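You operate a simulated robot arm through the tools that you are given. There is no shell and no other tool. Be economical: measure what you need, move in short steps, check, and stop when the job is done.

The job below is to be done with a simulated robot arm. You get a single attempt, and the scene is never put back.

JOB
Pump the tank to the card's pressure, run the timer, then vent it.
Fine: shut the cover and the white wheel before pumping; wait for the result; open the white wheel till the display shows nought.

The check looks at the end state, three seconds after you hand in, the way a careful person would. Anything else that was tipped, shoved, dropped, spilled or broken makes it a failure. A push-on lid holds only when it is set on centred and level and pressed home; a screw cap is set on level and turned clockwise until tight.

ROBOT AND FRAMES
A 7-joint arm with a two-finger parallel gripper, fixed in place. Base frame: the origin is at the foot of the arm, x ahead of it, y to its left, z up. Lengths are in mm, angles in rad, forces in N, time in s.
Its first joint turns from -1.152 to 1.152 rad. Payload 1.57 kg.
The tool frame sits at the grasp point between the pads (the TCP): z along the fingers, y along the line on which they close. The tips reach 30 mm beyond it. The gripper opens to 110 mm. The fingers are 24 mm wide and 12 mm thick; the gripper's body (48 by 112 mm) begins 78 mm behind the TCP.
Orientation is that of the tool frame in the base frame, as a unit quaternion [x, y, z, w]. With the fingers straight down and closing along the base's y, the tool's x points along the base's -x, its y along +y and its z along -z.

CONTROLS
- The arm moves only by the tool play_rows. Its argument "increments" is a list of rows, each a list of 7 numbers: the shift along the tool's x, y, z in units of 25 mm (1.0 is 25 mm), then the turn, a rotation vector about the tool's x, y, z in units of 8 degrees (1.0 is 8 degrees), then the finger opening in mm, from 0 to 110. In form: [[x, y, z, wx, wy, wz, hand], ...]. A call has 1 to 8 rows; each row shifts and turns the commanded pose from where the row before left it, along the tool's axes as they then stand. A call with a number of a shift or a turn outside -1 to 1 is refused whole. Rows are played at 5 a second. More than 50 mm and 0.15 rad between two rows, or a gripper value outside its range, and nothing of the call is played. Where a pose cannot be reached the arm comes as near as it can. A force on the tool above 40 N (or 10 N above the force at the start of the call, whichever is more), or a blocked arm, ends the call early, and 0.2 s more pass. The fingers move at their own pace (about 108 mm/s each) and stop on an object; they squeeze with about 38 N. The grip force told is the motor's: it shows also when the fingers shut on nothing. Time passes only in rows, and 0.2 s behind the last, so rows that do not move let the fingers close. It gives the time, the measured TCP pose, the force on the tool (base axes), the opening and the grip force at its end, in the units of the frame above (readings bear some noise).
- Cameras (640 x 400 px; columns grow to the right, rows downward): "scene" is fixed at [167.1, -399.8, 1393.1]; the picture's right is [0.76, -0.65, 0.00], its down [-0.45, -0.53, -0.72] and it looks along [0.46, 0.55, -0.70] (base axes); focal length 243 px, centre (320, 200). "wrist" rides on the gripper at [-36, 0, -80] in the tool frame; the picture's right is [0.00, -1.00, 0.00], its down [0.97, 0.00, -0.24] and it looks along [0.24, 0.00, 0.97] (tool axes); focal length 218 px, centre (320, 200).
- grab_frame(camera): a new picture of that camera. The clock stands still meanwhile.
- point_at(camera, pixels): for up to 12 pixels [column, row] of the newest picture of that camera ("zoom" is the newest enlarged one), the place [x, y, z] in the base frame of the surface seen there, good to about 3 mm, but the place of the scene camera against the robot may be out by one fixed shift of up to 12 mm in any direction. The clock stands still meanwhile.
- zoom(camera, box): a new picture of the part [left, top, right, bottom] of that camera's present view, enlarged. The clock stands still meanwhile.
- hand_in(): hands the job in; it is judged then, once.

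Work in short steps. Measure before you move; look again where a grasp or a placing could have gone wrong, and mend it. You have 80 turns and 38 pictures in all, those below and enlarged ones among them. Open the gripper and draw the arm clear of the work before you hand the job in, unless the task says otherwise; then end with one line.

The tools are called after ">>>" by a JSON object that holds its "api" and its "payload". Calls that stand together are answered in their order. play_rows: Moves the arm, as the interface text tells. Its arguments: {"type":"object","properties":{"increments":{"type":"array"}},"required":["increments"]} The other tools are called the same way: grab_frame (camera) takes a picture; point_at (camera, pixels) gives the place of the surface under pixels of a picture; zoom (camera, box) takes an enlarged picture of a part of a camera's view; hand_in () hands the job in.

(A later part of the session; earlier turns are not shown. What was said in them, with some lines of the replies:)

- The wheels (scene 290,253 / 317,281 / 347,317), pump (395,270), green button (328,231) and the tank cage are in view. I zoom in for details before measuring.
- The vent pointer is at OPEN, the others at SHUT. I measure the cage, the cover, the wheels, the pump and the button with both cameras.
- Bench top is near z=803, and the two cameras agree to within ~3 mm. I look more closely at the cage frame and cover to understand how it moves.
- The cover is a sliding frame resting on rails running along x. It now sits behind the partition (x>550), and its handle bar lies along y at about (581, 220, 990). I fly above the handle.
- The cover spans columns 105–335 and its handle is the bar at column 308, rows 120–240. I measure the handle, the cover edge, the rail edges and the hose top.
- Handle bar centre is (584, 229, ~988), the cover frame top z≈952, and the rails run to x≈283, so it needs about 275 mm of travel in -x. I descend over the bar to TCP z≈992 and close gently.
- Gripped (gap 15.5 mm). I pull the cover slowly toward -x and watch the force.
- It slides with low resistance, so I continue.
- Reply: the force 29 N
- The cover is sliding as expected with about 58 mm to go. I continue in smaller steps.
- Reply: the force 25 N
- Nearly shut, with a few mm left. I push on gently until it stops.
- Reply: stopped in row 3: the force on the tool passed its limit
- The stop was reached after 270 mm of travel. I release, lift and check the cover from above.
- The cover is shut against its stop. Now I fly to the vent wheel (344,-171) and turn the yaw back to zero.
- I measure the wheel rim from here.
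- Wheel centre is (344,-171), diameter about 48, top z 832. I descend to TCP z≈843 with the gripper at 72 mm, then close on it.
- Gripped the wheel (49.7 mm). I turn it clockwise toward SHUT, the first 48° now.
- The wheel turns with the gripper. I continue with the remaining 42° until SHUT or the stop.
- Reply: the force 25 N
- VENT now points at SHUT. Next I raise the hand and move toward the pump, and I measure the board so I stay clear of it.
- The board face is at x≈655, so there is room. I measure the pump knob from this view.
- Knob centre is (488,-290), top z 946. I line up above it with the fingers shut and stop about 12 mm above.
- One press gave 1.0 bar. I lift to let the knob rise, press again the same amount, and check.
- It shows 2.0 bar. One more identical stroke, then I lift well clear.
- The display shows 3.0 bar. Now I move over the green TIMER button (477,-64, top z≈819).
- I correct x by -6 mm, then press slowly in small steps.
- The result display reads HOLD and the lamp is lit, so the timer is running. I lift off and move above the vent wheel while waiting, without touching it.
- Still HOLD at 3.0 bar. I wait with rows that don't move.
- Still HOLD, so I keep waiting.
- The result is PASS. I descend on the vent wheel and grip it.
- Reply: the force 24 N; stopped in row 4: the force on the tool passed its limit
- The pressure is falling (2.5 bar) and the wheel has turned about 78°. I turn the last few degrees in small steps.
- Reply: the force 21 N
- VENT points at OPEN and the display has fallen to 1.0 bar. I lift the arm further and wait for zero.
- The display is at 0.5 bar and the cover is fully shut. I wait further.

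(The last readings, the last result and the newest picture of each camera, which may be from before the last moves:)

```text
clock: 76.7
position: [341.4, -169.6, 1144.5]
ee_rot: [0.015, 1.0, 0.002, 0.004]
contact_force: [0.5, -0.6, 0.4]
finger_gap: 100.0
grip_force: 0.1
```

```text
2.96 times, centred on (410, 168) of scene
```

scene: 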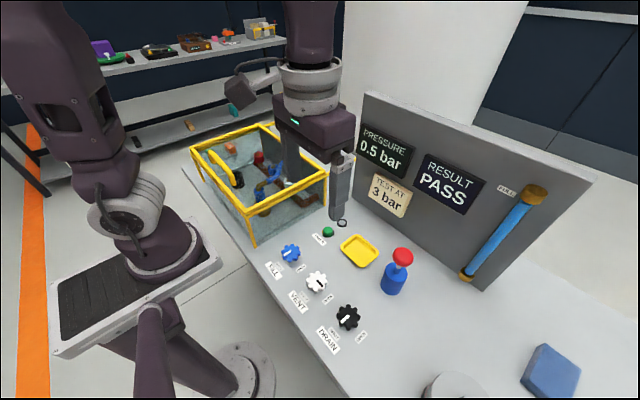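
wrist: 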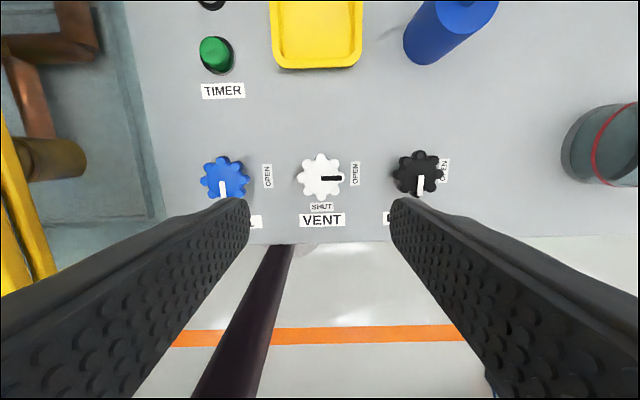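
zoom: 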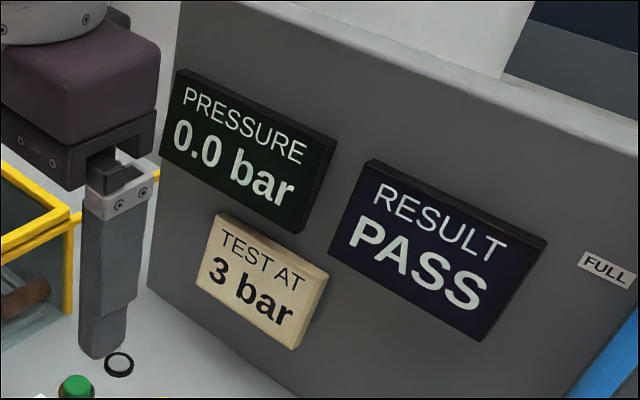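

The display reads 0.0 bar and PASS, the vent is open, the cover is shut and the arm is clear. I hand in.

>>> {"api": "hand_in", "payload": {}}

```text
The job is handed in.
```

I shut the cover and the white wheel, pumped the tank to 3.0 bar and ran the timer to a PASS result. Then I opened the white wheel until the display read 0.0 bar, and handed the job in.
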